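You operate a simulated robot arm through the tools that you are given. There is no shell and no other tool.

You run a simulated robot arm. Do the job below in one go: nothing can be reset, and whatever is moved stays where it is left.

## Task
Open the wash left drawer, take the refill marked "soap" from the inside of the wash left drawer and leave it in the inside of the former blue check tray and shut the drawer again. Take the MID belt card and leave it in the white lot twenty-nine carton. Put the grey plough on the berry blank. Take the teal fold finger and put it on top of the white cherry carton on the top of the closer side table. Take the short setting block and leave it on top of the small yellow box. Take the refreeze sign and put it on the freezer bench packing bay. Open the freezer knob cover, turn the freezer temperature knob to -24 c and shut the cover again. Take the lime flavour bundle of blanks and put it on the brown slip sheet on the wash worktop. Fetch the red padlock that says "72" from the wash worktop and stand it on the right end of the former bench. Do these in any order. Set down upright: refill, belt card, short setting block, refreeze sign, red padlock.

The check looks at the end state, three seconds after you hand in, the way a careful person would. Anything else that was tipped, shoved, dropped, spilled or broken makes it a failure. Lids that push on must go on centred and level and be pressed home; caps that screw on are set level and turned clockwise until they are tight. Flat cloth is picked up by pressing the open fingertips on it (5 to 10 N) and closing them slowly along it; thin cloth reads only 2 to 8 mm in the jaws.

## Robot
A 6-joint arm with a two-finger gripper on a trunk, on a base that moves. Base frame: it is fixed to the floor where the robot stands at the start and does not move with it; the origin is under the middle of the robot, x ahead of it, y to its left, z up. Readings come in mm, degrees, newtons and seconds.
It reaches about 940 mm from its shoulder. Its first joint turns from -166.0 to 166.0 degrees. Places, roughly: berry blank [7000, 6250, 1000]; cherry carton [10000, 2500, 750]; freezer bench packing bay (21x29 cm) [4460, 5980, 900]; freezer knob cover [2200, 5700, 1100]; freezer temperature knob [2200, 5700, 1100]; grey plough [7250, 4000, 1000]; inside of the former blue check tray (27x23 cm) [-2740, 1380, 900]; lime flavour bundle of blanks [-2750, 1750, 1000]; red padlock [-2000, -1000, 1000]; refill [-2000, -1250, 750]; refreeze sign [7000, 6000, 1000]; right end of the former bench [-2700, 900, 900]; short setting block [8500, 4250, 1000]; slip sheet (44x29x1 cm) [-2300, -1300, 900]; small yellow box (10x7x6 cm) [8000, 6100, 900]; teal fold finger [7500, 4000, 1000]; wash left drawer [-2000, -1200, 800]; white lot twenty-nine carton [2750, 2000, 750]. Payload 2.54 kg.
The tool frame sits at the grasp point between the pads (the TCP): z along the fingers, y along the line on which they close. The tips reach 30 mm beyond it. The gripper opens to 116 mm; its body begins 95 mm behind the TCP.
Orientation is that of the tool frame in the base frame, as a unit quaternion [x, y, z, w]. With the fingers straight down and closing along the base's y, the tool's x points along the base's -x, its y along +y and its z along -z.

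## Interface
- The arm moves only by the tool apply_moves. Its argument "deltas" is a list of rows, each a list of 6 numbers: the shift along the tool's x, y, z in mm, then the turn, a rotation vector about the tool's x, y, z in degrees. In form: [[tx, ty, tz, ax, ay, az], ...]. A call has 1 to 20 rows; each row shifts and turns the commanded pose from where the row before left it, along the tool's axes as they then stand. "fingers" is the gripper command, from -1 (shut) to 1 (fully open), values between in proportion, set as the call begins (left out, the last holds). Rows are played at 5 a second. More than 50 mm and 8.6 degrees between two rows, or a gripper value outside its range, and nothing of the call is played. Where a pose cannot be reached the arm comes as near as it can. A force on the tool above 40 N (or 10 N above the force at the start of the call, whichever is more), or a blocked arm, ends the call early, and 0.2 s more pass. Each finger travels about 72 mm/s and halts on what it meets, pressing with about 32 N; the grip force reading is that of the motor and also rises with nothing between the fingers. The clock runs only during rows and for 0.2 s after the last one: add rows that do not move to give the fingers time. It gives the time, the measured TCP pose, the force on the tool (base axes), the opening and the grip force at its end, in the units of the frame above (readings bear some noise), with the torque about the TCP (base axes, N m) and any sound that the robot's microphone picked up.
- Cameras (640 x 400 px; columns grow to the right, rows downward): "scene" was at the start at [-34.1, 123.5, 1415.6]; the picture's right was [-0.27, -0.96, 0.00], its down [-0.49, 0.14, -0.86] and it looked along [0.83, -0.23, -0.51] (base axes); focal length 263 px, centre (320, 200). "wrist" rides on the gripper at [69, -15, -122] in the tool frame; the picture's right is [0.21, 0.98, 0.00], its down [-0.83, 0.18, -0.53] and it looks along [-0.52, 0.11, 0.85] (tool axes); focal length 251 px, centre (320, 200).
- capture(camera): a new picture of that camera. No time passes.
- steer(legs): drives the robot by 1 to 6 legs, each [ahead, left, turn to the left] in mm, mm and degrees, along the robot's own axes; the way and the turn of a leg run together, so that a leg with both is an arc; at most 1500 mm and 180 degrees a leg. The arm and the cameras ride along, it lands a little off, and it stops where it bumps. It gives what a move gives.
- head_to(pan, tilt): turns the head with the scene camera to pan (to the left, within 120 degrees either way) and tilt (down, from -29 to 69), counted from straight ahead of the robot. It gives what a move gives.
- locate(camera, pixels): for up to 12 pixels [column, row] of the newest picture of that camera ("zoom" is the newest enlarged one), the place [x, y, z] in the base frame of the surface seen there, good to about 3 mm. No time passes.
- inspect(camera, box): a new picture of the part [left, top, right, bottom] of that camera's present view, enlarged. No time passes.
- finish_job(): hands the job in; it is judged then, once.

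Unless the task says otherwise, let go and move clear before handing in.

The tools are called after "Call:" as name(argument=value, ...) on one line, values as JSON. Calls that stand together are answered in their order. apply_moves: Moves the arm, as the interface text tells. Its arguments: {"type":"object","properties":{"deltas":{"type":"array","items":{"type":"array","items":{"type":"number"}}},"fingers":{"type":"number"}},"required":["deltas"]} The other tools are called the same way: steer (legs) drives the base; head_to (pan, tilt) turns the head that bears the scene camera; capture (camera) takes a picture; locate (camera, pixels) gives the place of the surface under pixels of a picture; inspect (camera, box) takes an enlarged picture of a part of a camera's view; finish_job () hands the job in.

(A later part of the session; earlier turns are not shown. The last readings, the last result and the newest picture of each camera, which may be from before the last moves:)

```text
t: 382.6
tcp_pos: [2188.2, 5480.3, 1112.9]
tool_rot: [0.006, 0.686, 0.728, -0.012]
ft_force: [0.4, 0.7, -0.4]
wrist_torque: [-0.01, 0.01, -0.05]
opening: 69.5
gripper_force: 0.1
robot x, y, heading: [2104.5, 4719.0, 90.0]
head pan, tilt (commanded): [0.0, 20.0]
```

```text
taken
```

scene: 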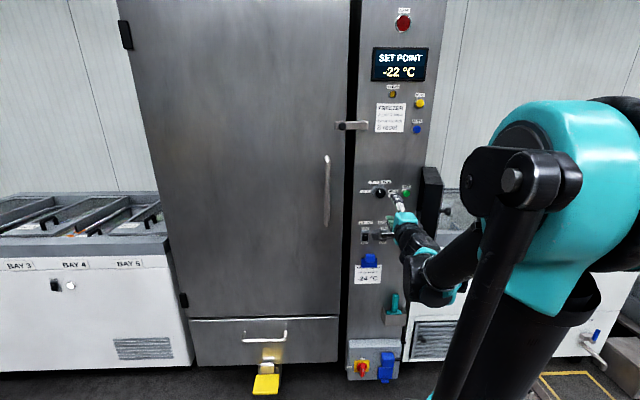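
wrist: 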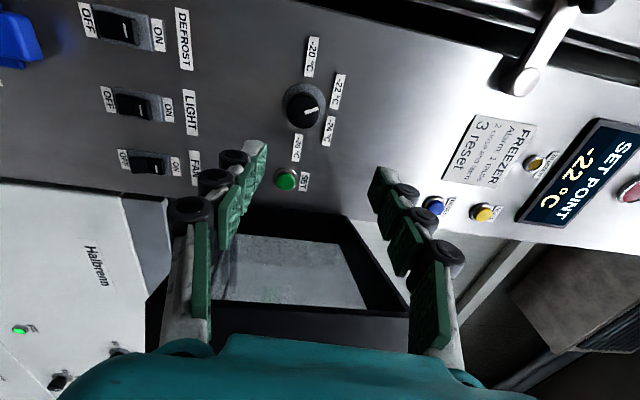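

The knob's centre is about (2189, 5663–5695, 1105); its pointer is on -22 (30° left), so it needs +60° clockwise. I move closer, level the tool, and roll it back 60° so the turn ends in a comfortable wrist pose.

Call:
apply_moves(deltas=[[0, 0, 30, 0, 0, 0], [0, 0, 30, 0, 0, 0], [0, 0, 0, 3.4, 0, 0], [0, 0, 0, 0, 0, -8], [0, 0, 0, 0, 0, -8], [0, 0, 0, 0, 0, -8], [0, 0, 0, 0, 0, -8], [0, 0, 0, 0, 0, -8], [0, 0, 0, 0, 0, -8], [0, 0, 0, 0, 0, -8], [0, 0, 0, 0, 0, -4], [0, 0, 0, 0, 0, 0]])

Call:
capture(camera="wrist")

```text
t: 385.2
tcp_pos: [2183.2, 5540.0, 1116.8]
tool_rot: [-0.35, 0.615, 0.618, 0.343]
ft_force: [-0.7, 0.3, 0.6]
wrist_torque: [-0.02, 0.0, 0.01]
opening: 69.7
gripper_force: 0.1
out of reach, approached as far as the arm can: row 3
robot x, y, heading: [2103.6, 4720.3, 90.1]
head pan, tilt (commanded): [0.0, 20.0]
```

```text
taken
```

wrist: 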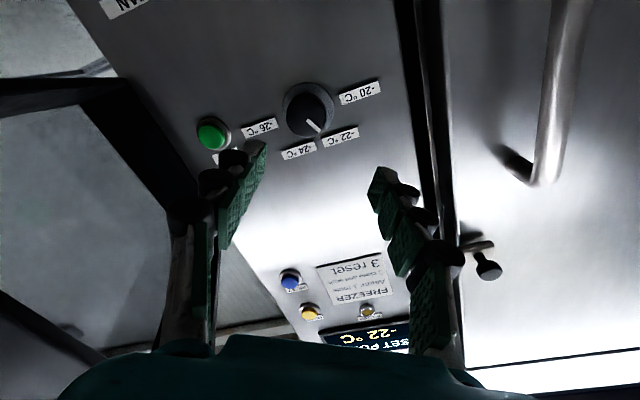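

Call:
locate(camera="wrist", pixels=[[308, 115], [308, 100], [322, 115], [295, 115], [308, 128], [290, 95], [330, 100]])

```text
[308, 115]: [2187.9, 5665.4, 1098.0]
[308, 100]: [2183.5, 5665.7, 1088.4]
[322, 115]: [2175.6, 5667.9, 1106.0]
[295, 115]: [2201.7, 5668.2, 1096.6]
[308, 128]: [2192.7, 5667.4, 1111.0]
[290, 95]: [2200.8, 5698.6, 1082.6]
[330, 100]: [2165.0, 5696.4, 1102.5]
```

Knob centre ≈ (2188, 1102). I align and advance onto it.

Call:
apply_moves(deltas=[[10.2, -12.1, 0, 0, 0, 0], [0, 0, 30, 0, 0, 0], [0, 0, 30, 0, 0, 0], [0, 0, 25, 0, 0, 0], [0, 0, 0, 0, 0, 0]])

Call:
capture(camera="wrist")

```text
t: 386.4
tcp_pos: [2185.6, 5624.3, 1101.1]
tool_rot: [-0.349, 0.615, 0.618, 0.343]
ft_force: [0.5, -0.2, 0.5]
wrist_torque: [0.0, -0.01, 0.0]
opening: 69.8
gripper_force: 0.0
robot x, y, heading: [2104.3, 4715.9, 90.1]
head pan, tilt (commanded): [0.0, 20.0]
```

```text
taken
```

wrist: 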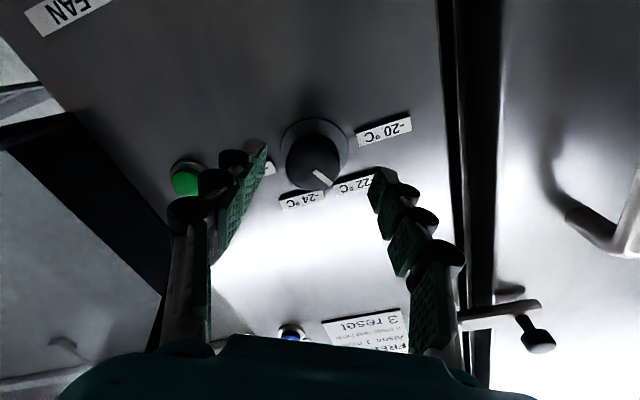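

Knob sits between the fingers. I advance another 28 mm and close.

Call:
apply_moves(deltas=[[0, -2, 10, 0, 0, 0], [0, 0, 10, 0, 0, 0], [0, 0, 8, 0, 0, 0], [0, 0, 0, 0, 0, 0]])

Call:
apply_moves(deltas=[[0, 0, 0, 0, 0, 0], [0, 0, 0, 0, 0, 0], [0, 0, 0, 0, 0, 0]], fingers=-1)

Call:
capture(camera="wrist")

```text
t: 387.4
tcp_pos: [2188.7, 5654.3, 1099.8]
tool_rot: [-0.349, 0.615, 0.618, 0.343]
ft_force: [-0.4, 0.4, -0.5]
wrist_torque: [0.01, -0.02, 0.01]
opening: 69.8
gripper_force: 0.0
robot x, y, heading: [2101.6, 4719.7, 90.0]
head pan, tilt (commanded): [0.0, 20.0]
```

```text
t: 388.2
tcp_pos: [2189.7, 5652.8, 1099.7]
tool_rot: [-0.349, 0.615, 0.619, 0.342]
ft_force: [3.3, -0.8, -1.6]
wrist_torque: [0.08, 0.02, -0.05]
opening: 38.6
gripper_force: 45.5
robot x, y, heading: [2103.6, 4716.9, 89.9]
head pan, tilt (commanded): [0.0, 20.0]
```

```text
taken
```

wrist: 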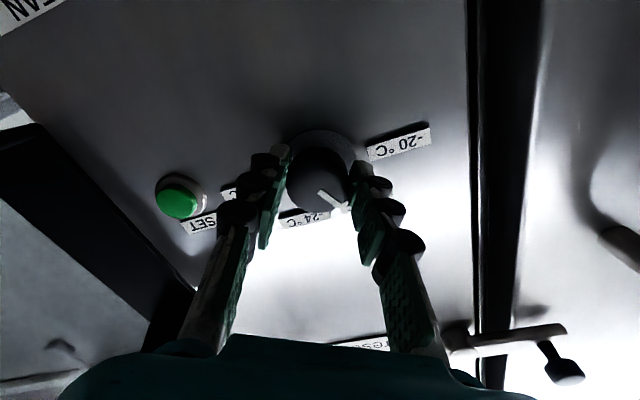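

Knob gripped (38.6 mm) with little side force. I turn it +60° clockwise in 7.5° steps.

Call:
apply_moves(deltas=[[0, 0, 0, 0, 0, 7.5], [0, 0, 0, 0, 0, 7.5], [0, 0, 0, 0, 0, 7.5], [0, 0, 0, 0, 0, 7.5], [0, 0, 0, 0, 0, 0]])

Call:
capture(camera="wrist")

```text
t: 389.3
tcp_pos: [2186.9, 5653.0, 1101.8]
tool_rot: [-0.183, 0.682, 0.686, 0.174]
ft_force: [-3.9, -9.4, 20.1]
wrist_torque: [0.63, -0.09, -0.12]
opening: 38.4
gripper_force: 44.9
robot x, y, heading: [2105.7, 4719.6, 90.0]
head pan, tilt (commanded): [0.0, 20.0]
stopped in row 5: the force on the tool passed its limit at 43 N (the readings are from after the stop); the commanded pose is now the measured one
```

```text
taken
```

wrist: 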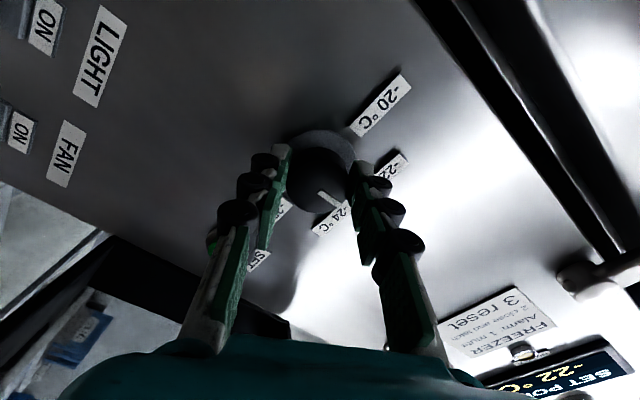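

Half-turned (30°) with some vertical force; I relieve that and turn the rest.

Call:
apply_moves(deltas=[[-0.3, 0.55, 0, 0, 0, 0], [0, 0, 0, 0, 0, 7.5], [0, 0, 0, 0, 0, 7.5], [0, 0, 0, 0, 0, 0]])

Call:
apply_moves(deltas=[[0, 0, 0, 0, 0, 7.5], [0, 0, 0, 0, 0, 7.5], [0, 0, 0, 0, 0, 0]])

Call:
capture(camera="wrist")

Call:
capture(camera="scene")

```text
t: 390.1
tcp_pos: [2186.0, 5653.9, 1104.4]
tool_rot: [-0.096, 0.7, 0.703, 0.085]
ft_force: [-2.7, -12.9, 24.0]
wrist_torque: [0.78, -0.11, -0.34]
opening: 38.2
gripper_force: 44.5
robot x, y, heading: [2103.0, 4720.4, 90.2]
head pan, tilt (commanded): [0.0, 20.0]
stopped in row 4: the force on the tool passed its limit at 43 N (the readings are from after the stop); the commanded pose is now the measured one
```

```text
t: 390.5
tcp_pos: [2187.0, 5653.0, 1104.9]
tool_rot: [-0.069, 0.703, 0.705, 0.057]
ft_force: [-3.2, -13.6, 27.6]
wrist_torque: [0.88, -0.15, -0.34]
opening: 38.6
gripper_force: 45.0
robot x, y, heading: [2108.0, 4717.0, 90.0]
head pan, tilt (commanded): [0.0, 20.0]
stopped in row 1: the force on the tool passed its limit at 45 N (the readings are from after the stop); the commanded pose is now the measured one
```

```text
taken
```

wrist: 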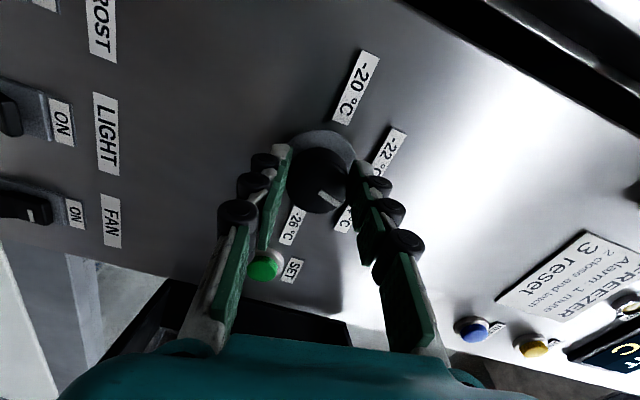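

```text
taken
```

scene: 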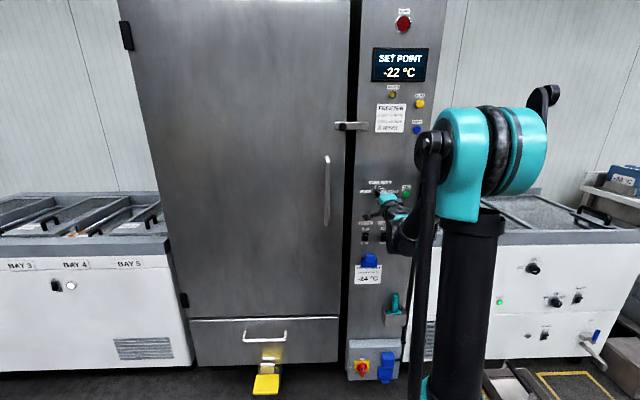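

About 48° turned so far. I relieve the vertical load by raising 1 mm and finish the last ~12°.

Call:
apply_moves(deltas=[[0, 0.8, 0, 0, 0, 0], [0, 0, 0, 0, 0, 0]])

Call:
apply_moves(deltas=[[0, 0, 0, 0, 0, 4], [0, 0, 0, 0, 0, 4], [0, 0, 0, 0, 0, 4], [0, 0, 0, 0, 0, 0]])

Call:
capture(camera="wrist")

```text
t: 391.1
tcp_pos: [2187.5, 5654.0, 1103.5]
tool_rot: [-0.069, 0.703, 0.705, 0.058]
ft_force: [-1.3, -18.7, 16.3]
wrist_torque: [0.46, -0.1, 0.15]
opening: 38.4
gripper_force: 45.3
robot x, y, heading: [2105.0, 4718.0, 90.0]
head pan, tilt (commanded): [0.0, 20.0]
```

```text
t: 391.9
tcp_pos: [2185.7, 5653.2, 1105.3]
tool_rot: [-0.005, 0.702, 0.712, -0.004]
ft_force: [1.1, -11.5, 25.0]
wrist_torque: [0.56, -0.12, -0.33]
opening: 38.3
gripper_force: 45.7
robot x, y, heading: [2103.9, 4720.1, 90.2]
head pan, tilt (commanded): [0.0, 20.0]
stopped in row 3: the force on the tool passed its limit at 41 N (the readings are from after the stop); the commanded pose is now the measured one
```

```text
taken
```

wrist: 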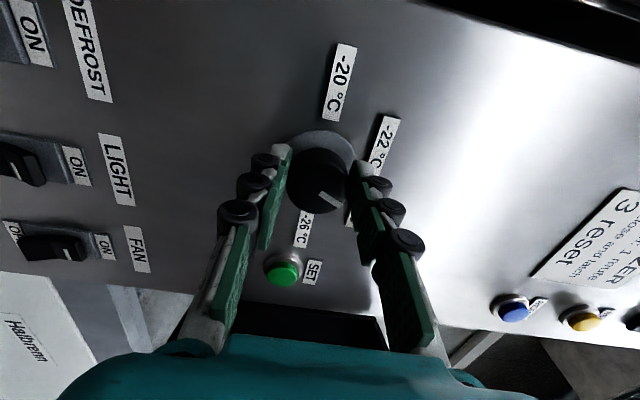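

The gripper has turned about 59°. I release, back off and check the pointer.

Call:
apply_moves(deltas=[[0, 0, 0, 0, 0, 0], [0, 0, 0, 0, 0, 0], [0, 0, 0, 0, 0, 0], [0, 0, -15, 0, 0, 0], [0, 0, -25, 0, 0, 0], [0, 0, -35, 0, 0, 0], [0, 0, -35, 0, 0, 0], [0, 0, 0, 0, 0, 0]], fingers=0.2)

Call:
inspect(camera="scene", box=[340, 160, 430, 240])

Call:
capture(camera="wrist")

```text
t: 393.7
tcp_pos: [2187.2, 5545.5, 1101.2]
tool_rot: [-0.004, 0.702, 0.712, -0.003]
ft_force: [0.0, -0.6, 0.0]
wrist_torque: [0.0, 0.01, 0.0]
opening: 69.2
gripper_force: 0.0
robot x, y, heading: [2107.0, 4719.8, 90.2]
head pan, tilt (commanded): [0.0, 20.0]
```

```text
5.00 times, centred on (385, 200) of scene
```

zoom: 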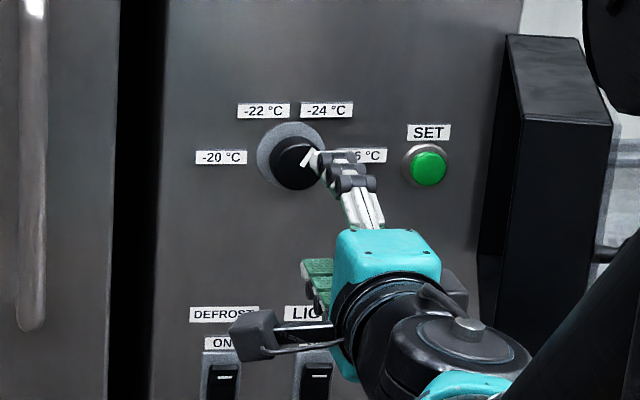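

```text
taken
```

wrist: 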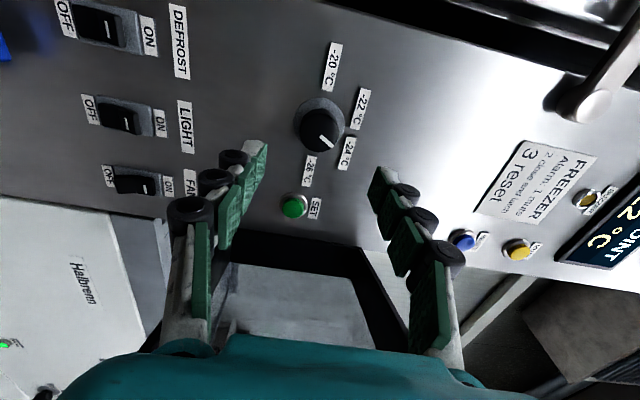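

The pointer now leans right toward -24. I measure its exact direction from the wrist picture against the labels.

Call:
inspect(camera="wrist", box=[280, 80, 370, 180])

Call:
locate(camera="zoom", pixels=[[320, 205], [338, 235], [329, 220], [272, 180], [355, 190], [320, 160], [310, 250], [425, 285], [480, 120], [395, 10]])

```text
4.00 times, centred on (325, 130) of wrist
```

zoom: 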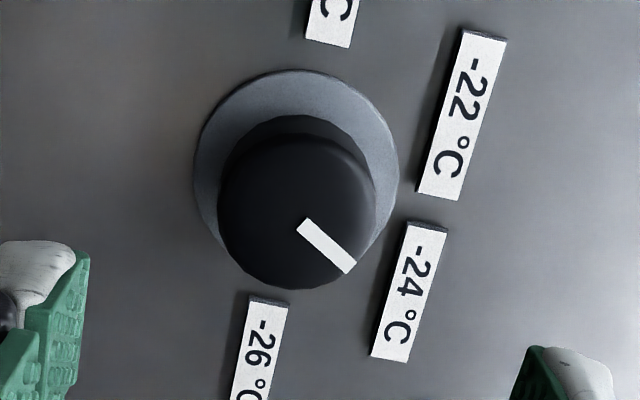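

```text
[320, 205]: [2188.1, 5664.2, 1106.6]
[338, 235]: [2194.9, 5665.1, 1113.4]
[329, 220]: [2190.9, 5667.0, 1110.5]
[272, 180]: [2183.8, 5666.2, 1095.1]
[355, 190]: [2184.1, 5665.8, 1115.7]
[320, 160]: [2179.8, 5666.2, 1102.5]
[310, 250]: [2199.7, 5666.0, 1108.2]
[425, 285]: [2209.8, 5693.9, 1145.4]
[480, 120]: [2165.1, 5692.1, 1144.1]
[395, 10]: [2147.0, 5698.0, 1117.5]
```

The pointer sits at about +30°, i.e. on -24 °C. Now to close the cover I must get to its other side: I raise the arm over it and shift the base right.

Call:
apply_moves(deltas=[[0, 0, -30, 0, 0, 0], [0, 40, -10, 0, 0, 0], [0, 40, 0, 0, 0, 0], [0, 40, 0, 0, 0, 0], [0, 40, 0, 0, 0, 0], [0, 40, 0, 0, 0, 0], [0, 0, 0, 0, 0, 0]], fingers=-1)

Call:
steer(legs=[[0, -260, 0]])

Call:
capture(camera="scene")

Call:
capture(camera="wrist")

```text
t: 395.3
tcp_pos: [2188.9, 5505.8, 1303.4]
tool_rot: [-0.004, 0.701, 0.714, -0.003]
ft_force: [-0.8, 0.0, -1.1]
wrist_torque: [-0.03, 0.01, 0.01]
opening: 0.0
gripper_force: 28.6
robot x, y, heading: [2101.5, 4721.5, 90.2]
head pan, tilt (commanded): [0.0, 20.0]
```

```text
t: 397.1
tcp_pos: [2455.0, 5504.9, 1303.0]
tool_rot: [-0.003, 0.701, 0.713, -0.003]
ft_force: [-0.2, 0.7, 0.2]
wrist_torque: [0.02, 0.06, -0.01]
opening: 0.0
gripper_force: 28.8
robot x, y, heading: [2370.7, 4722.7, 90.1]
head pan, tilt (commanded): [0.0, 20.0]
```

```text
taken
```

scene: 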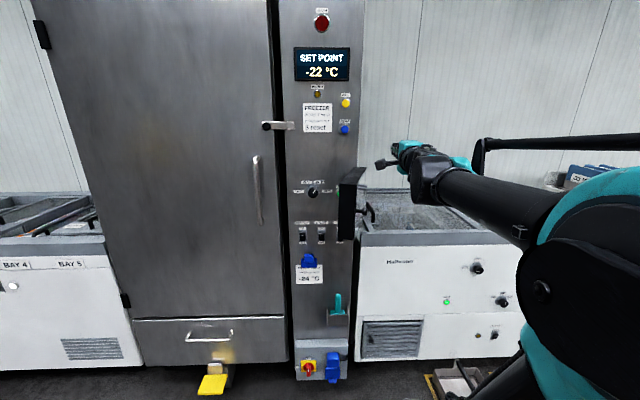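

```text
taken
```

wrist: 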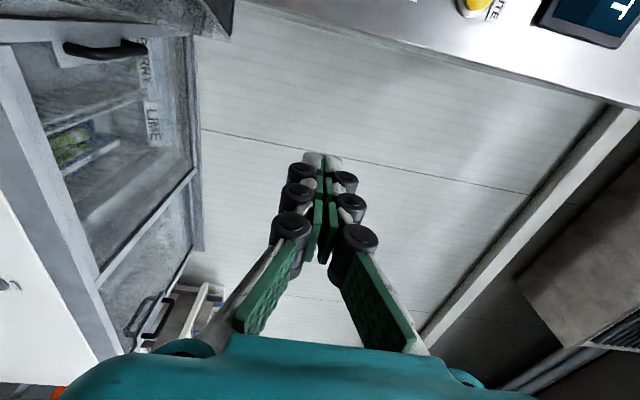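

I zoom at the pointer and the open cover from this better angle.

Call:
inspect(camera="scene", box=[280, 160, 400, 260])

Call:
locate(camera="zoom", pixels=[[435, 225], [445, 230], [420, 170], [420, 290], [360, 180], [375, 130], [262, 130], [257, 137], [262, 142]])

```text
4.00 times, centred on (340, 210) of scene
```

zoom: 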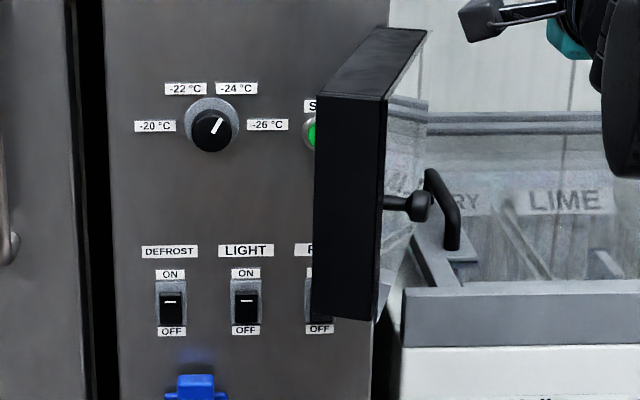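

```text
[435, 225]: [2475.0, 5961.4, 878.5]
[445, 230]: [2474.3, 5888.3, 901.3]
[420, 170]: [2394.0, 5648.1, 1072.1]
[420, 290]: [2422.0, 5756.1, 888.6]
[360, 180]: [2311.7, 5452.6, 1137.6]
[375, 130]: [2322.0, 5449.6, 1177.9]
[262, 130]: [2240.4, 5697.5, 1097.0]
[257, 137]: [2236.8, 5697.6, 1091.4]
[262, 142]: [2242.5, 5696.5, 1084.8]
```

The pointer clearly reads -24 °C. Now I locate the pull on the open cover.

Call:
locate(camera="zoom", pixels=[[418, 205], [425, 200], [400, 203], [385, 150], [385, 280], [320, 200], [380, 200]])

```text
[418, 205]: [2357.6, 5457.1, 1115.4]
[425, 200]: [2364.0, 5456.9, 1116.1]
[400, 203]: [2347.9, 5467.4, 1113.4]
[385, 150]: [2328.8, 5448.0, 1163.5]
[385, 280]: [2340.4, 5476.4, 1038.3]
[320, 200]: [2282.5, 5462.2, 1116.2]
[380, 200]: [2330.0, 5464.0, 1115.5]
```

The pull's front is at about (2364, 5457, 1113). I lower the closed fingers to its right side.

Call:
apply_moves(deltas=[[0, -40, 0, 0, 0, 0], [0, -40, 0, 0, 0, 0], [0, -40, 0, 0, 0, 0], [0, -40, 0, 0, 0, 0], [0, -30, 0, 0, 0, 0], [5, 0, -15, 0, 0, 0], [10, 0, -12, 0, 0, 0], [20, 0, 0, 0, 0, 0], [0, 0, 0, 0, 0, 0]])

Call:
inspect(camera="scene", box=[280, 150, 420, 260])

```text
t: 399.1
tcp_pos: [2422.0, 5482.2, 1114.1]
tool_rot: [-0.003, 0.7, 0.714, -0.003]
ft_force: [-0.7, -0.6, 0.1]
wrist_torque: [0.02, -0.02, 0.01]
opening: 0.0
gripper_force: 28.4
robot x, y, heading: [2371.6, 4725.0, 90.0]
head pan, tilt (commanded): [0.0, 20.0]
```

```text
3.64 times, centred on (350, 205) of scene
```

zoom: 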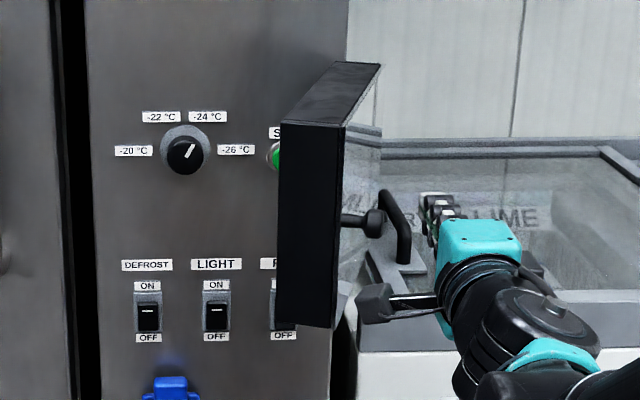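

The fingers are right of the pull. I push the cover closed by shifting the base left in steps.

Call:
steer(legs=[[0, 80, 0]])

Call:
inspect(camera="scene", box=[290, 150, 430, 260])

```text
t: 400.2
tcp_pos: [2343.4, 5482.4, 1114.4]
tool_rot: [-0.003, 0.701, 0.714, -0.002]
ft_force: [0.2, -0.9, 0.4]
wrist_torque: [-0.01, 0.0, -0.01]
opening: 0.1
gripper_force: 28.3
robot x, y, heading: [2289.5, 4723.2, 90.0]
head pan, tilt (commanded): [0.0, 20.0]
```

```text
3.64 times, centred on (360, 205) of scene
```

zoom: 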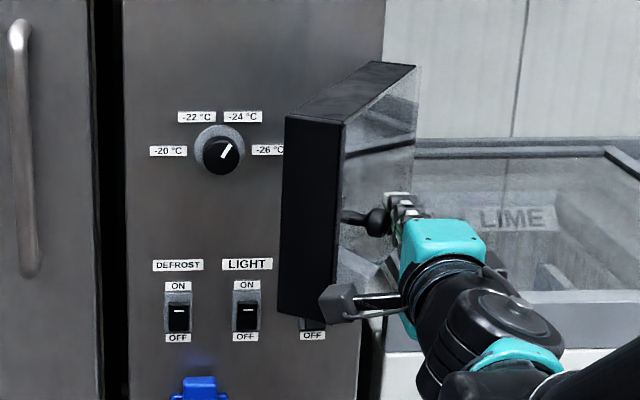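

Call:
steer(legs=[[10, 60, 0]])

Call:
steer(legs=[[25, 50, 0]])

Call:
inspect(camera="scene", box=[310, 150, 450, 260])

```text
t: 401.2
tcp_pos: [2280.4, 5491.1, 1113.5]
tool_rot: [-0.003, 0.701, 0.713, -0.002]
ft_force: [0.1, -0.3, 0.1]
wrist_torque: [0.04, -0.03, 0.0]
opening: 0.0
gripper_force: 28.2
robot x, y, heading: [2225.1, 4733.1, 89.8]
head pan, tilt (commanded): [0.0, 20.0]
```

```text
t: 402.1
tcp_pos: [2231.6, 5517.5, 1114.5]
tool_rot: [-0.003, 0.7, 0.714, -0.001]
ft_force: [0.0, -0.4, 0.4]
wrist_torque: [-0.02, -0.01, -0.01]
opening: 0.2
gripper_force: 29.0
robot x, y, heading: [2175.7, 4754.9, 89.7]
head pan, tilt (commanded): [0.0, 20.0]
```

```text
3.64 times, centred on (380, 205) of scene
```

zoom: 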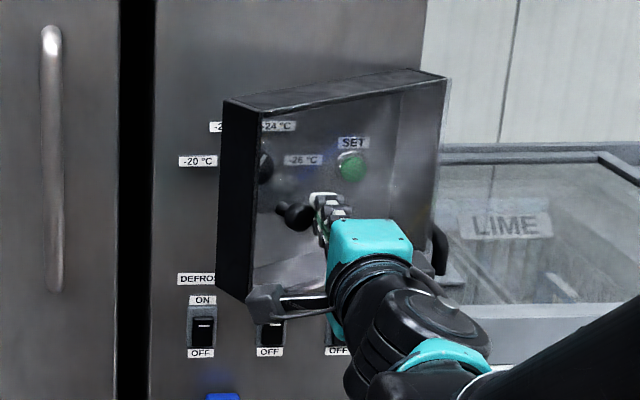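

The cover is at about 30° now. I back off, shift the base left, and regrip the pull to guide it fully closed.

Call:
apply_moves(deltas=[[-10, 0, -10, 0, 0, 0], [0, 0, -25, 0, 0, 0], [0, 0, -25, 0, 0, 0], [0, 0, -15, 0, 0, 0], [0, 0, 0, 0, 0, 0]], fingers=0.1)

Call:
steer(legs=[[0, 50, 0]])

Call:
capture(camera="wrist")

```text
t: 403.3
tcp_pos: [2242.7, 5442.4, 1111.3]
tool_rot: [-0.003, 0.7, 0.714, -0.001]
ft_force: [-0.7, -0.9, 0.4]
wrist_torque: [0.04, 0.0, -0.03]
opening: 63.8
gripper_force: 0.0
robot x, y, heading: [2177.4, 4756.0, 89.6]
head pan, tilt (commanded): [0.0, 20.0]
```

```text
t: 404.2
tcp_pos: [2190.4, 5442.8, 1110.5]
tool_rot: [-0.003, 0.7, 0.714, -0.003]
ft_force: [0.4, -0.5, 0.5]
wrist_torque: [-0.04, -0.01, 0.01]
opening: 63.9
gripper_force: 0.0
robot x, y, heading: [2129.8, 4756.3, 89.4]
head pan, tilt (commanded): [0.0, 20.0]
```

```text
taken
```

wrist: 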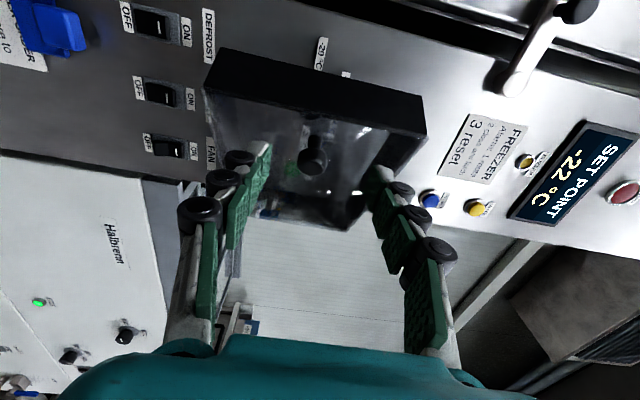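

Call:
locate(camera="wrist", pixels=[[312, 165], [305, 165], [320, 160], [315, 140], [310, 172]])

```text
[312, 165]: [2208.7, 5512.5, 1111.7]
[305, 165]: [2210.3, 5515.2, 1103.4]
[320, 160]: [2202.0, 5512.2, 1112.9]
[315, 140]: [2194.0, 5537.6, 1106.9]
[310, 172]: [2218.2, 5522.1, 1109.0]
```

Pull front is at (2207, 5512, 1108). I advance and grip it.

Call:
apply_moves(deltas=[[-6, -1.2, 0, 0, 0, 0], [-6, -1.2, 20, 0, 0, 0], [0, 0, 20, 0, 0, 0], [0, 0, 20, 0, 0, 0], [0, 0, 9, 0, 0, 0], [0, 0, 0, 0, 0, 0]])

Call:
apply_moves(deltas=[[0, 0, 0, 0, 0, 0], [0, 0, 0, 0, 0, 0], [0, 0, 0, 0, 0, 0], [0, 0, 0, 0, 0, 0]], fingers=-1)

```text
t: 405.6
tcp_pos: [2203.3, 5511.3, 1109.6]
tool_rot: [-0.003, 0.7, 0.714, -0.002]
ft_force: [0.2, 0.0, 0.2]
wrist_torque: [0.01, 0.02, -0.03]
opening: 63.5
gripper_force: 0.1
robot x, y, heading: [2129.6, 4755.1, 89.7]
head pan, tilt (commanded): [0.0, 20.0]
```

```text
t: 406.8
tcp_pos: [2203.6, 5511.3, 1110.5]
tool_rot: [-0.003, 0.7, 0.714, -0.001]
ft_force: [0.8, 4.8, -20.4]
wrist_torque: [-0.29, 0.02, 0.55]
opening: 24.1
gripper_force: 45.1
robot x, y, heading: [2126.8, 4755.2, 89.8]
head pan, tilt (commanded): [0.0, 20.0]
stopped in row 4: the force on the tool passed its limit at 41 N (the readings are from after the stop); the commanded pose is now the measured one
```

Call:
apply_moves(deltas=[[0, -0.6, 0, 0, 0, 0], [6.9, -0.14, 6.8, 0, 0, 0], [6.9, -0.14, 6.8, 0, 0, 0], [6.25, -0.15, 7.35, 0, 0, 0], [6.25, -0.15, 7.35, 0, 0, 0], [5.6, -0.16, 7.9, 0, 0, 0], [5.6, -0.16, 7.9, 0, 0, 0], [0, 0, 0, 0, 0, 0]])

Call:
inspect(camera="scene", box=[310, 150, 450, 260])

```text
t: 408.6
tcp_pos: [2168.7, 5550.4, 1110.5]
tool_rot: [-0.004, 0.701, 0.714, -0.001]
ft_force: [-9.1, -11.2, -20.6]
wrist_torque: [-0.37, 0.06, -0.67]
opening: 24.0
gripper_force: 45.0
out of reach, approached as far as the arm can: row 7
robot x, y, heading: [2128.8, 4757.7, 89.5]
head pan, tilt (commanded): [0.0, 20.0]
```

```text
3.64 times, centred on (380, 205) of scene
```

zoom: 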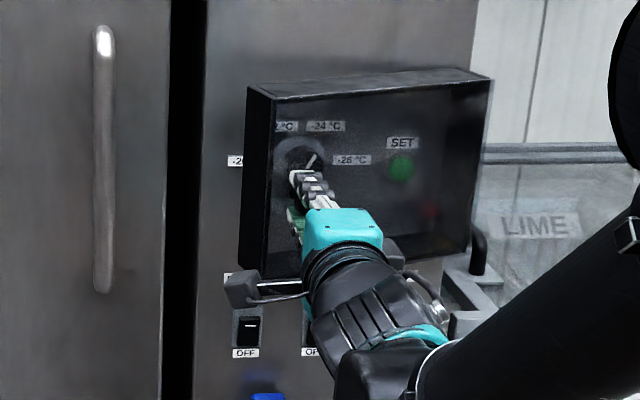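

Call:
apply_moves(deltas=[[0, -0.5, 0, 0, 0, 0], [4.9, -0.17, 8.35, 0, 0, 0], [4.9, -0.17, 8.35, 0, 0, 0], [4.15, -0.17, 8.75, 0, 0, 0], [4.15, -0.17, 8.75, 0, 0, 0], [0, 0, 0, 0, 0, 0]])

Call:
apply_moves(deltas=[[3.35, -0.18, 9.05, 0, 0, 0], [3, -0.18, 9.05, 0, 0, 0], [0, 0, 0, 0, 0, 0]])

Call:
inspect(camera="scene", box=[310, 150, 450, 260])

```text
t: 410.0
tcp_pos: [2156.3, 5578.8, 1109.6]
tool_rot: [-0.003, 0.701, 0.714, -0.002]
ft_force: [-26.4, -12.8, -11.5]
wrist_torque: [-0.18, 0.05, 0.63]
opening: 24.0
gripper_force: 45.4
out of reach, approached as far as the arm can: row 3
robot x, y, heading: [2129.5, 4753.7, 90.0]
head pan, tilt (commanded): [0.0, 20.0]
```

```text
t: 410.8
tcp_pos: [2149.9, 5598.3, 1109.8]
tool_rot: [-0.003, 0.7, 0.714, -0.001]
ft_force: [-15.4, -6.6, -4.0]
wrist_torque: [-0.13, -0.08, -0.04]
opening: 24.1
gripper_force: 45.5
robot x, y, heading: [2128.1, 4757.9, 89.6]
head pan, tilt (commanded): [0.0, 20.0]
```

```text
3.64 times, centred on (380, 205) of scene
```

zoom: 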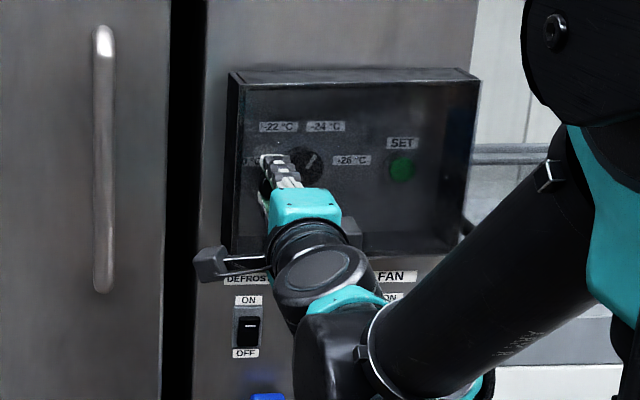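

Nearly shut. I push a bit further until it seats.

Call:
apply_moves(deltas=[[3, 0, 4, 0, 0, 0], [1, -0.1, 4, 0, 0, 0], [0.5, -0.1, 4, 0, 0, 0], [0, 0, 3, 0, 0, 0], [0, 0, 0, 0, 0, 0]])

Call:
inspect(camera="scene", box=[310, 150, 450, 260])

Call:
locate(camera="zoom", pixels=[[230, 90], [228, 240], [478, 90], [470, 240], [240, 82], [320, 255]])

```text
t: 411.7
tcp_pos: [2145.3, 5609.7, 1110.6]
tool_rot: [-0.002, 0.7, 0.714, -0.001]
ft_force: [2.5, -2.0, -4.2]
wrist_torque: [-0.13, -0.04, 0.49]
opening: 24.2
gripper_force: 45.5
robot x, y, heading: [2129.0, 4757.4, 89.9]
head pan, tilt (commanded): [0.0, 20.0]
stopped in row 4: the force on the tool passed its limit at 46 N (the readings are from after the stop); the commanded pose is now the measured one
```

```text
3.64 times, centred on (380, 205) of scene
```

zoom: 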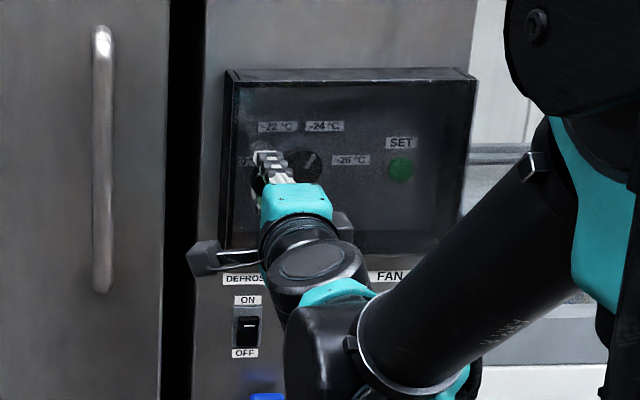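

```text
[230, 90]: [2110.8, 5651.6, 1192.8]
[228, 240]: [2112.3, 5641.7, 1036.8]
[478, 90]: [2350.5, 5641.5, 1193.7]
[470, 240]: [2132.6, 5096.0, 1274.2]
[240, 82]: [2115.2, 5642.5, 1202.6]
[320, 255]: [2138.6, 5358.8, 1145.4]
```

The cover is shut against its stop, back at its original place. I release, back off, and restore the gripper to pointing down.

Call:
apply_moves(deltas=[[0, 0, 0, 0, 0, 0], [0, 0, 0, 0, 0, 0], [0, 0, 0, 0, 0, 0], [0, 0, -20, 0, 0, 0], [0, 0, -35, 0, 0, 0], [0, 0, -30, 0, 0, 0], [0, 0, 0, 0, 0, 0]], fingers=0.2)

Call:
apply_moves(deltas=[[0, 0, 0, 0, 0, -8.2], [0, 0, 0, 0, 0, -8.2], [0, 0, 0, 0, 0, -8.2], [0, 0, 0, 0, 0, -8.2], [0, 0, 0, 0, 0, -8.2], [0, 0, 0, 0, 0, -8.2], [0, 0, 0, 0, 0, -8.2], [0, 0, 0, 0, 0, -8.2], [0, 0, 0, 0, 0, -8.2], [0, 0, 0, 0, 0, -8.2], [0, 0, 0, 0, 0, -8], [0, 0, 0, 0, 0, 0]])

Call:
inspect(camera="scene", box=[310, 150, 450, 260])

```text
t: 413.3
tcp_pos: [2144.7, 5526.6, 1106.0]
tool_rot: [-0.003, 0.699, 0.715, -0.002]
ft_force: [0.3, -0.6, 0.4]
wrist_torque: [0.02, -0.02, 0.03]
opening: 69.4
gripper_force: 0.0
robot x, y, heading: [2126.7, 4756.5, 89.9]
head pan, tilt (commanded): [0.0, 20.0]
```

```text
t: 415.9
tcp_pos: [2146.1, 5523.0, 1108.9]
tool_rot: [-0.496, 0.494, 0.505, 0.506]
ft_force: [-0.5, -0.2, -0.3]
wrist_torque: [0.01, 0.04, 0.01]
opening: 69.8
gripper_force: 0.0
robot x, y, heading: [2124.7, 4752.6, 89.7]
head pan, tilt (commanded): [0.0, 20.0]
```

```text
3.64 times, centred on (380, 205) of scene
```

zoom: 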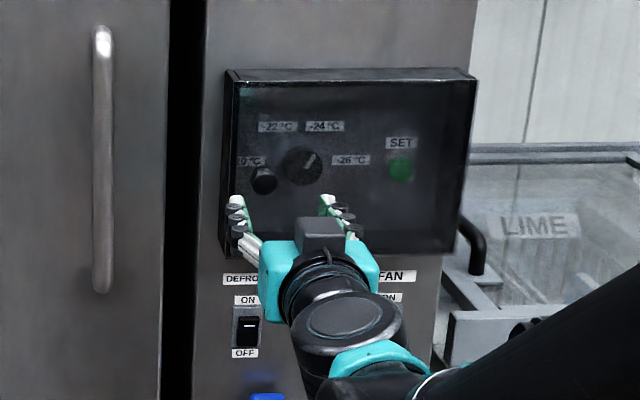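

Cover shut with the pointer on -24. Now I pitch the gripper down for travel.

Call:
apply_moves(deltas=[[0, -30, 0, 0, 8.2, 0], [0, -30, 0, 0, 8.2, 0], [0, -30, 0, 0, 8.2, 0], [0, 0, 0, 0, 8.2, 0], [0, 0, 0, 0, 8.2, 0], [0, 0, 0, 0, 8.2, 0], [0, 0, 0, 0, 8.2, 0], [0, 0, 0, 0, 8.2, 0], [0, 0, 0, 0, 8.2, 0], [0, 0, 0, 0, 8.2, 0], [0, 0, 0, 0, 8, 0], [30, 0, 0, 0, 0, 0], [30, 0, 0, 0, 0, 0], [0, 0, 0, 0, 0, 0]])

Call:
steer(legs=[[0, 0, -90]])

Call:
head_to(pan=10, tilt=10)

Call:
capture(camera="scene")

```text
t: 418.9
tcp_pos: [2192.1, 5465.9, 1103.4]
tool_rot: [-0.691, 0.706, -0.032, 0.154]
ft_force: [-0.2, -0.3, 1.1]
wrist_torque: [0.01, -0.04, -0.01]
opening: 69.7
gripper_force: 0.1
out of reach, approached as far as the arm can: row 1, 2, 3, 4, 6, 9, 10
robot x, y, heading: [2129.3, 4757.5, 89.8]
head pan, tilt (commanded): [0.0, 20.0]
```

```text
t: 423.1
tcp_pos: [2840.8, 4699.0, 1104.6]
tool_rot: [0.005, 0.988, -0.129, 0.087]
ft_force: [-0.6, -0.9, 0.0]
wrist_torque: [0.01, 0.0, 0.03]
opening: 69.5
gripper_force: 0.1
robot x, y, heading: [2127.6, 4757.9, 0.5]
head pan, tilt (commanded): [0.0, 20.0]
```

```text
t: 423.8
tcp_pos: [2840.1, 4699.7, 1103.7]
tool_rot: [0.006, 0.987, -0.131, 0.088]
ft_force: [0.1, 0.2, -0.2]
wrist_torque: [0.01, -0.02, 0.02]
opening: 69.5
gripper_force: 0.0
robot x, y, heading: [2127.4, 4759.3, 0.5]
head pan, tilt (commanded): [10.0, 10.0]
```

```text
taken
```

scene: 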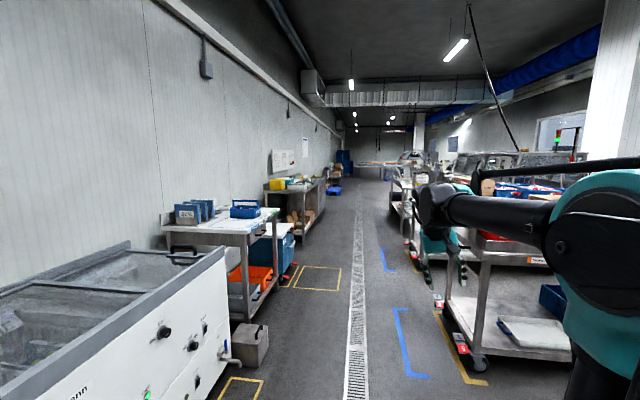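

The gripper ended tilted (~18°), as happened once before near the arm's centre line. I move it to the right-hand start position and level it there.

Call:
apply_moves(deltas=[[16.9, -34.4, 6.2, 0, 0, 0], [16.9, -34.4, 6.2, 0, 0, 0], [16.9, -34.4, 6.2, 0, 0, 0], [16.9, -34.4, 6.2, 0, 0, 0], [0, 0, 0, -5.03, 3.37, -0.23], [0, 0, 0, -5.03, 3.37, -0.23], [0, 0, 0, -5.03, 3.37, -0.23], [0, 0, 0, 0, 0, 0]])

```text
t: 425.6
tcp_pos: [2764.1, 4692.1, 1104.7]
tool_rot: [0.009, 0.989, -0.134, 0.064]
ft_force: [0.0, 0.2, 0.3]
wrist_torque: [0.02, 0.01, -0.04]
opening: 69.5
gripper_force: 0.1
out of reach, approached as far as the arm can: row 1, 2, 3, 4, 5, 6, 7
robot x, y, heading: [2128.9, 4753.6, 0.3]
head pan, tilt (commanded): [10.0, 10.0]
```

Same joint-branch problem; I use the recovery that worked before: pitch up to horizontal, square up, shift right, pitch down.

Call:
apply_moves(deltas=[[0, 0, 0, 0, -8.2, 0], [0, 0, 0, 0, -8.2, 0], [0, 0, 0, 0, -8.2, 0], [0, 0, 0, 0, -8.2, 0], [0, 0, 0, 0, -8.2, 0], [0, 0, 0, 0, -8.2, 0], [0, 0, 0, 0, -8.2, 0], [0, 0, 0, 0, -8.2, 0], [0, 0, 0, 0, -8.2, 0], [0, 0, 0, 0, 0, 0]])

```text
t: 427.8
tcp_pos: [2764.4, 4694.6, 1104.8]
tool_rot: [-0.072, 0.752, -0.114, 0.645]
ft_force: [-0.5, 0.1, -0.2]
wrist_torque: [0.0, -0.01, 0.01]
opening: 69.5
gripper_force: 0.1
out of reach, approached as far as the arm can: row 9
robot x, y, heading: [2127.6, 4753.4, 0.3]
head pan, tilt (commanded): [10.0, 10.0]
```

Call:
apply_moves(deltas=[[0, 0, 0, -1.14, -2.9, 5.05], [0, 0, 0, -1.14, -2.9, 5.05], [0, 0, 0, -1.14, -2.9, 5.05], [0, -35, 0, 0, 0, 0], [0, -35, 0, 0, 0, 0], [0, -35, 0, 0, 0, 0], [0, -35, 0, 0, 0, 0], [0, 0, 0, 0, 0, 0]])

```text
t: 429.6
tcp_pos: [2766.1, 4562.4, 1103.5]
tool_rot: [-0.001, 0.707, 0.002, 0.707]
ft_force: [-0.1, 0.0, -0.2]
wrist_torque: [0.01, -0.01, 0.01]
opening: 69.6
gripper_force: 0.0
out of reach, approached as far as the arm can: row 1, 2, 3
robot x, y, heading: [2126.5, 4754.4, 0.3]
head pan, tilt (commanded): [10.0, 10.0]
```

Squared up perfectly. Pitching down now.

Call:
apply_moves(deltas=[[0, 0, 0, 0, 8.2, 0], [0, 0, 0, 0, 8.2, 0], [0, 0, 0, 0, 8.2, 0], [0, 0, 0, 0, 8.2, 0], [0, 0, 0, 0, 8.2, 0], [0, 0, 0, 0, 8.2, 0], [0, 0, 0, 0, 8.2, 0], [0, 0, 0, 0, 8.2, 0], [0, 0, 0, 0, 8.2, 0], [0, 0, 0, 0, 8.2, 0], [0, 0, 0, 0, 8, 0], [0, 0, 0, 0, 0, 0]])

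Call:
head_to(pan=-60, tilt=15)

Call:
capture(camera="scene")

```text
t: 432.2
tcp_pos: [2765.9, 4562.6, 1104.5]
tool_rot: [-0.002, 1.0, 0.001, -0.001]
ft_force: [-0.4, -0.3, -0.3]
wrist_torque: [-0.01, 0.02, 0.04]
opening: 69.6
gripper_force: 0.1
robot x, y, heading: [2127.7, 4757.2, 0.7]
head pan, tilt (commanded): [10.0, 10.0]
```

```text
t: 433.6
tcp_pos: [2766.1, 4564.1, 1103.6]
tool_rot: [-0.002, 1.0, 0.0, 0.0]
ft_force: [0.5, -0.7, 0.3]
wrist_torque: [-0.02, -0.01, 0.01]
opening: 69.5
gripper_force: 0.2
robot x, y, heading: [2127.6, 4753.2, 0.3]
head pan, tilt (commanded): [-60.0, 15.0]
```

```text
taken
```

scene: 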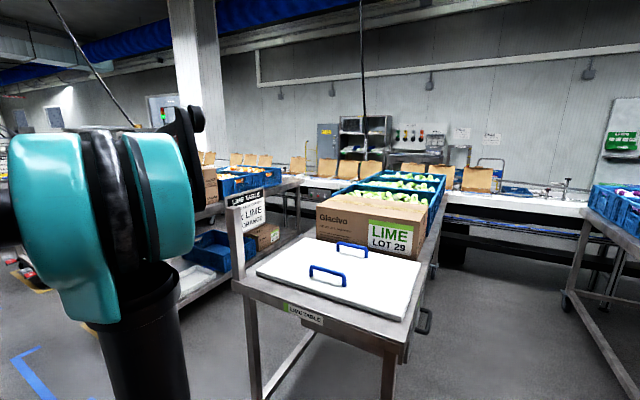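

I can see the line's cartons behind the lime table. I zoom in on them to find the white "LOT 29" one and any belt cards.

Call:
inspect(camera="scene", box=[270, 100, 510, 230])

Call:
inspect(camera="scene", box=[480, 90, 640, 230])

Call:
locate(camera="scene", pixels=[[327, 170], [370, 172], [410, 172], [475, 178], [298, 165], [620, 140], [550, 185], [435, 150], [325, 140]])

```text
2.67 times, centred on (390, 165) of scene
```

zoom: 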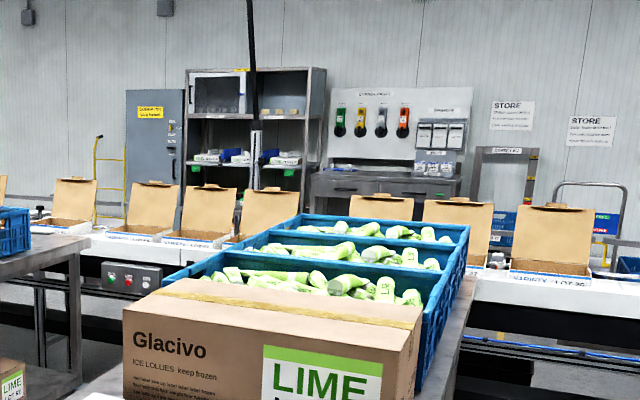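

```text
2.86 times, centred on (560, 160) of scene
```

zoom: 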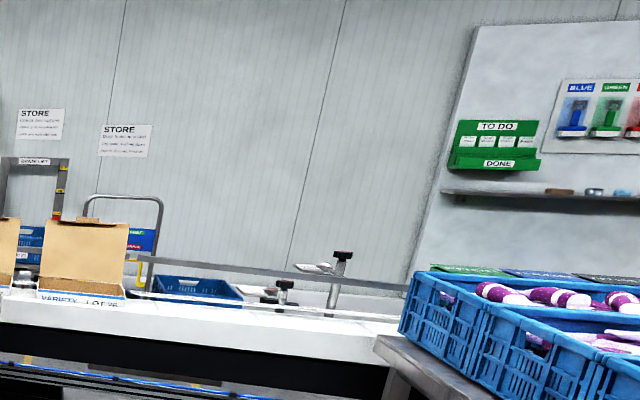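

```text
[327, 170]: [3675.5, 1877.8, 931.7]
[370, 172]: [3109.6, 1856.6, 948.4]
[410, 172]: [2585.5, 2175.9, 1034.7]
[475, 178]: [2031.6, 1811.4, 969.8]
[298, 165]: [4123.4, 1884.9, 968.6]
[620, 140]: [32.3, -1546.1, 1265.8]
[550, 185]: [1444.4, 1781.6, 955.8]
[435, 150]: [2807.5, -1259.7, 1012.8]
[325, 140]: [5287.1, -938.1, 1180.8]
```

The line's cartons carry labels like "VARIETY LOT 26". I zoom harder on the TO DO board's cards.

Call:
inspect(camera="scene", box=[600, 125, 640, 155])

Call:
head_to(pan=-75, tilt=10)

Call:
inspect(camera="scene", box=[500, 130, 560, 170])

Call:
capture(camera="scene")

```text
13.33 times, centred on (620, 140) of scene
```

zoom: 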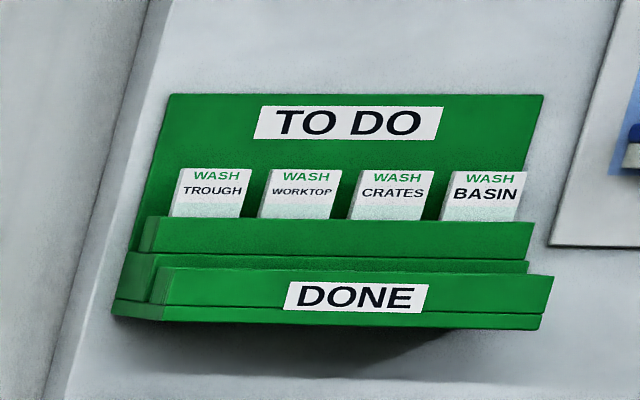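

```text
t: 434.4
tcp_pos: [2764.7, 4563.4, 1104.3]
tool_rot: [-0.002, 1.0, 0.001, 0.0]
ft_force: [-0.2, 0.4, -0.9]
wrist_torque: [-0.03, 0.03, 0.0]
opening: 69.8
gripper_force: 0.1
robot x, y, heading: [2131.2, 4755.2, 0.4]
head pan, tilt (commanded): [-75.0, 10.0]
```

```text
10.00 times, centred on (530, 150) of scene
```

zoom: 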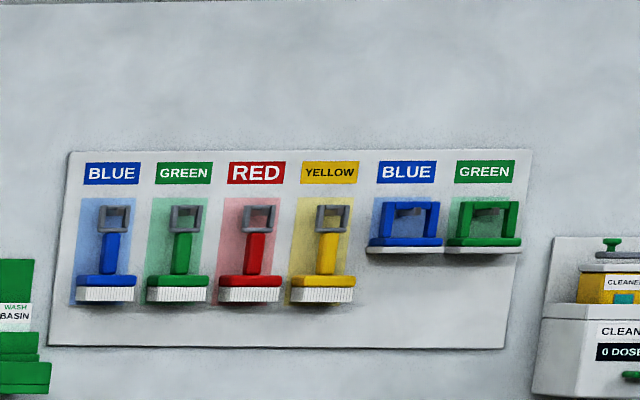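

```text
taken
```

scene: 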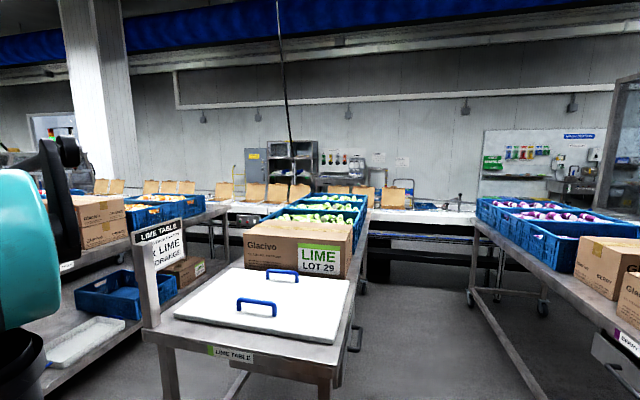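

The wash board only has WASH cards. There's another board across the line (pixel ~(375,165)); I zoom into that.

Call:
inspect(camera="scene", box=[318, 140, 408, 190])

Call:
inspect(camera="scene", box=[355, 150, 395, 175])

Call:
inspect(camera="scene", box=[240, 140, 330, 190])

```text
7.11 times, centred on (363, 165) of scene
```

zoom: 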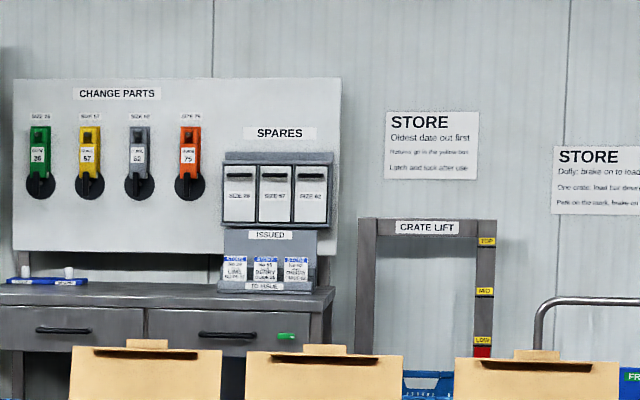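

```text
16.00 times, centred on (375, 162) of scene
```

zoom: 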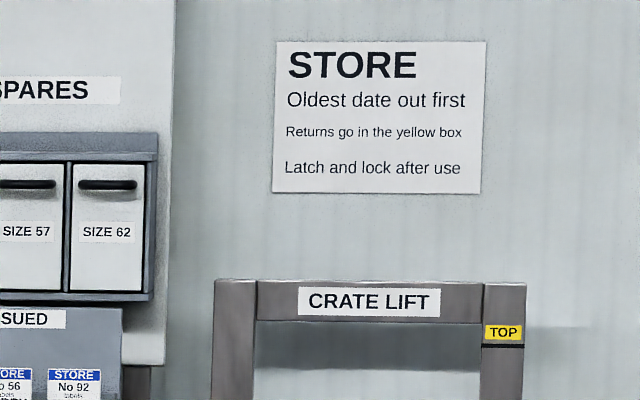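

```text
7.11 times, centred on (285, 165) of scene
```

zoom: 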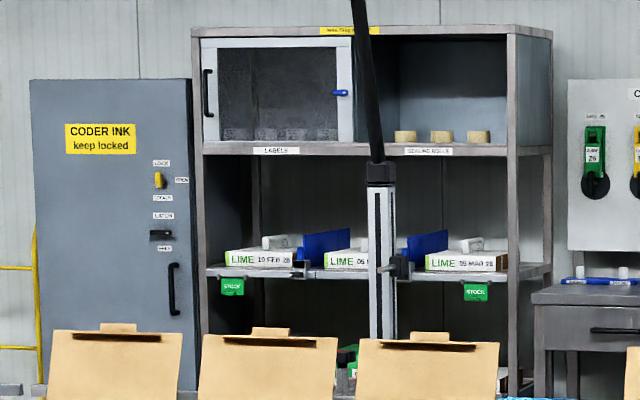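

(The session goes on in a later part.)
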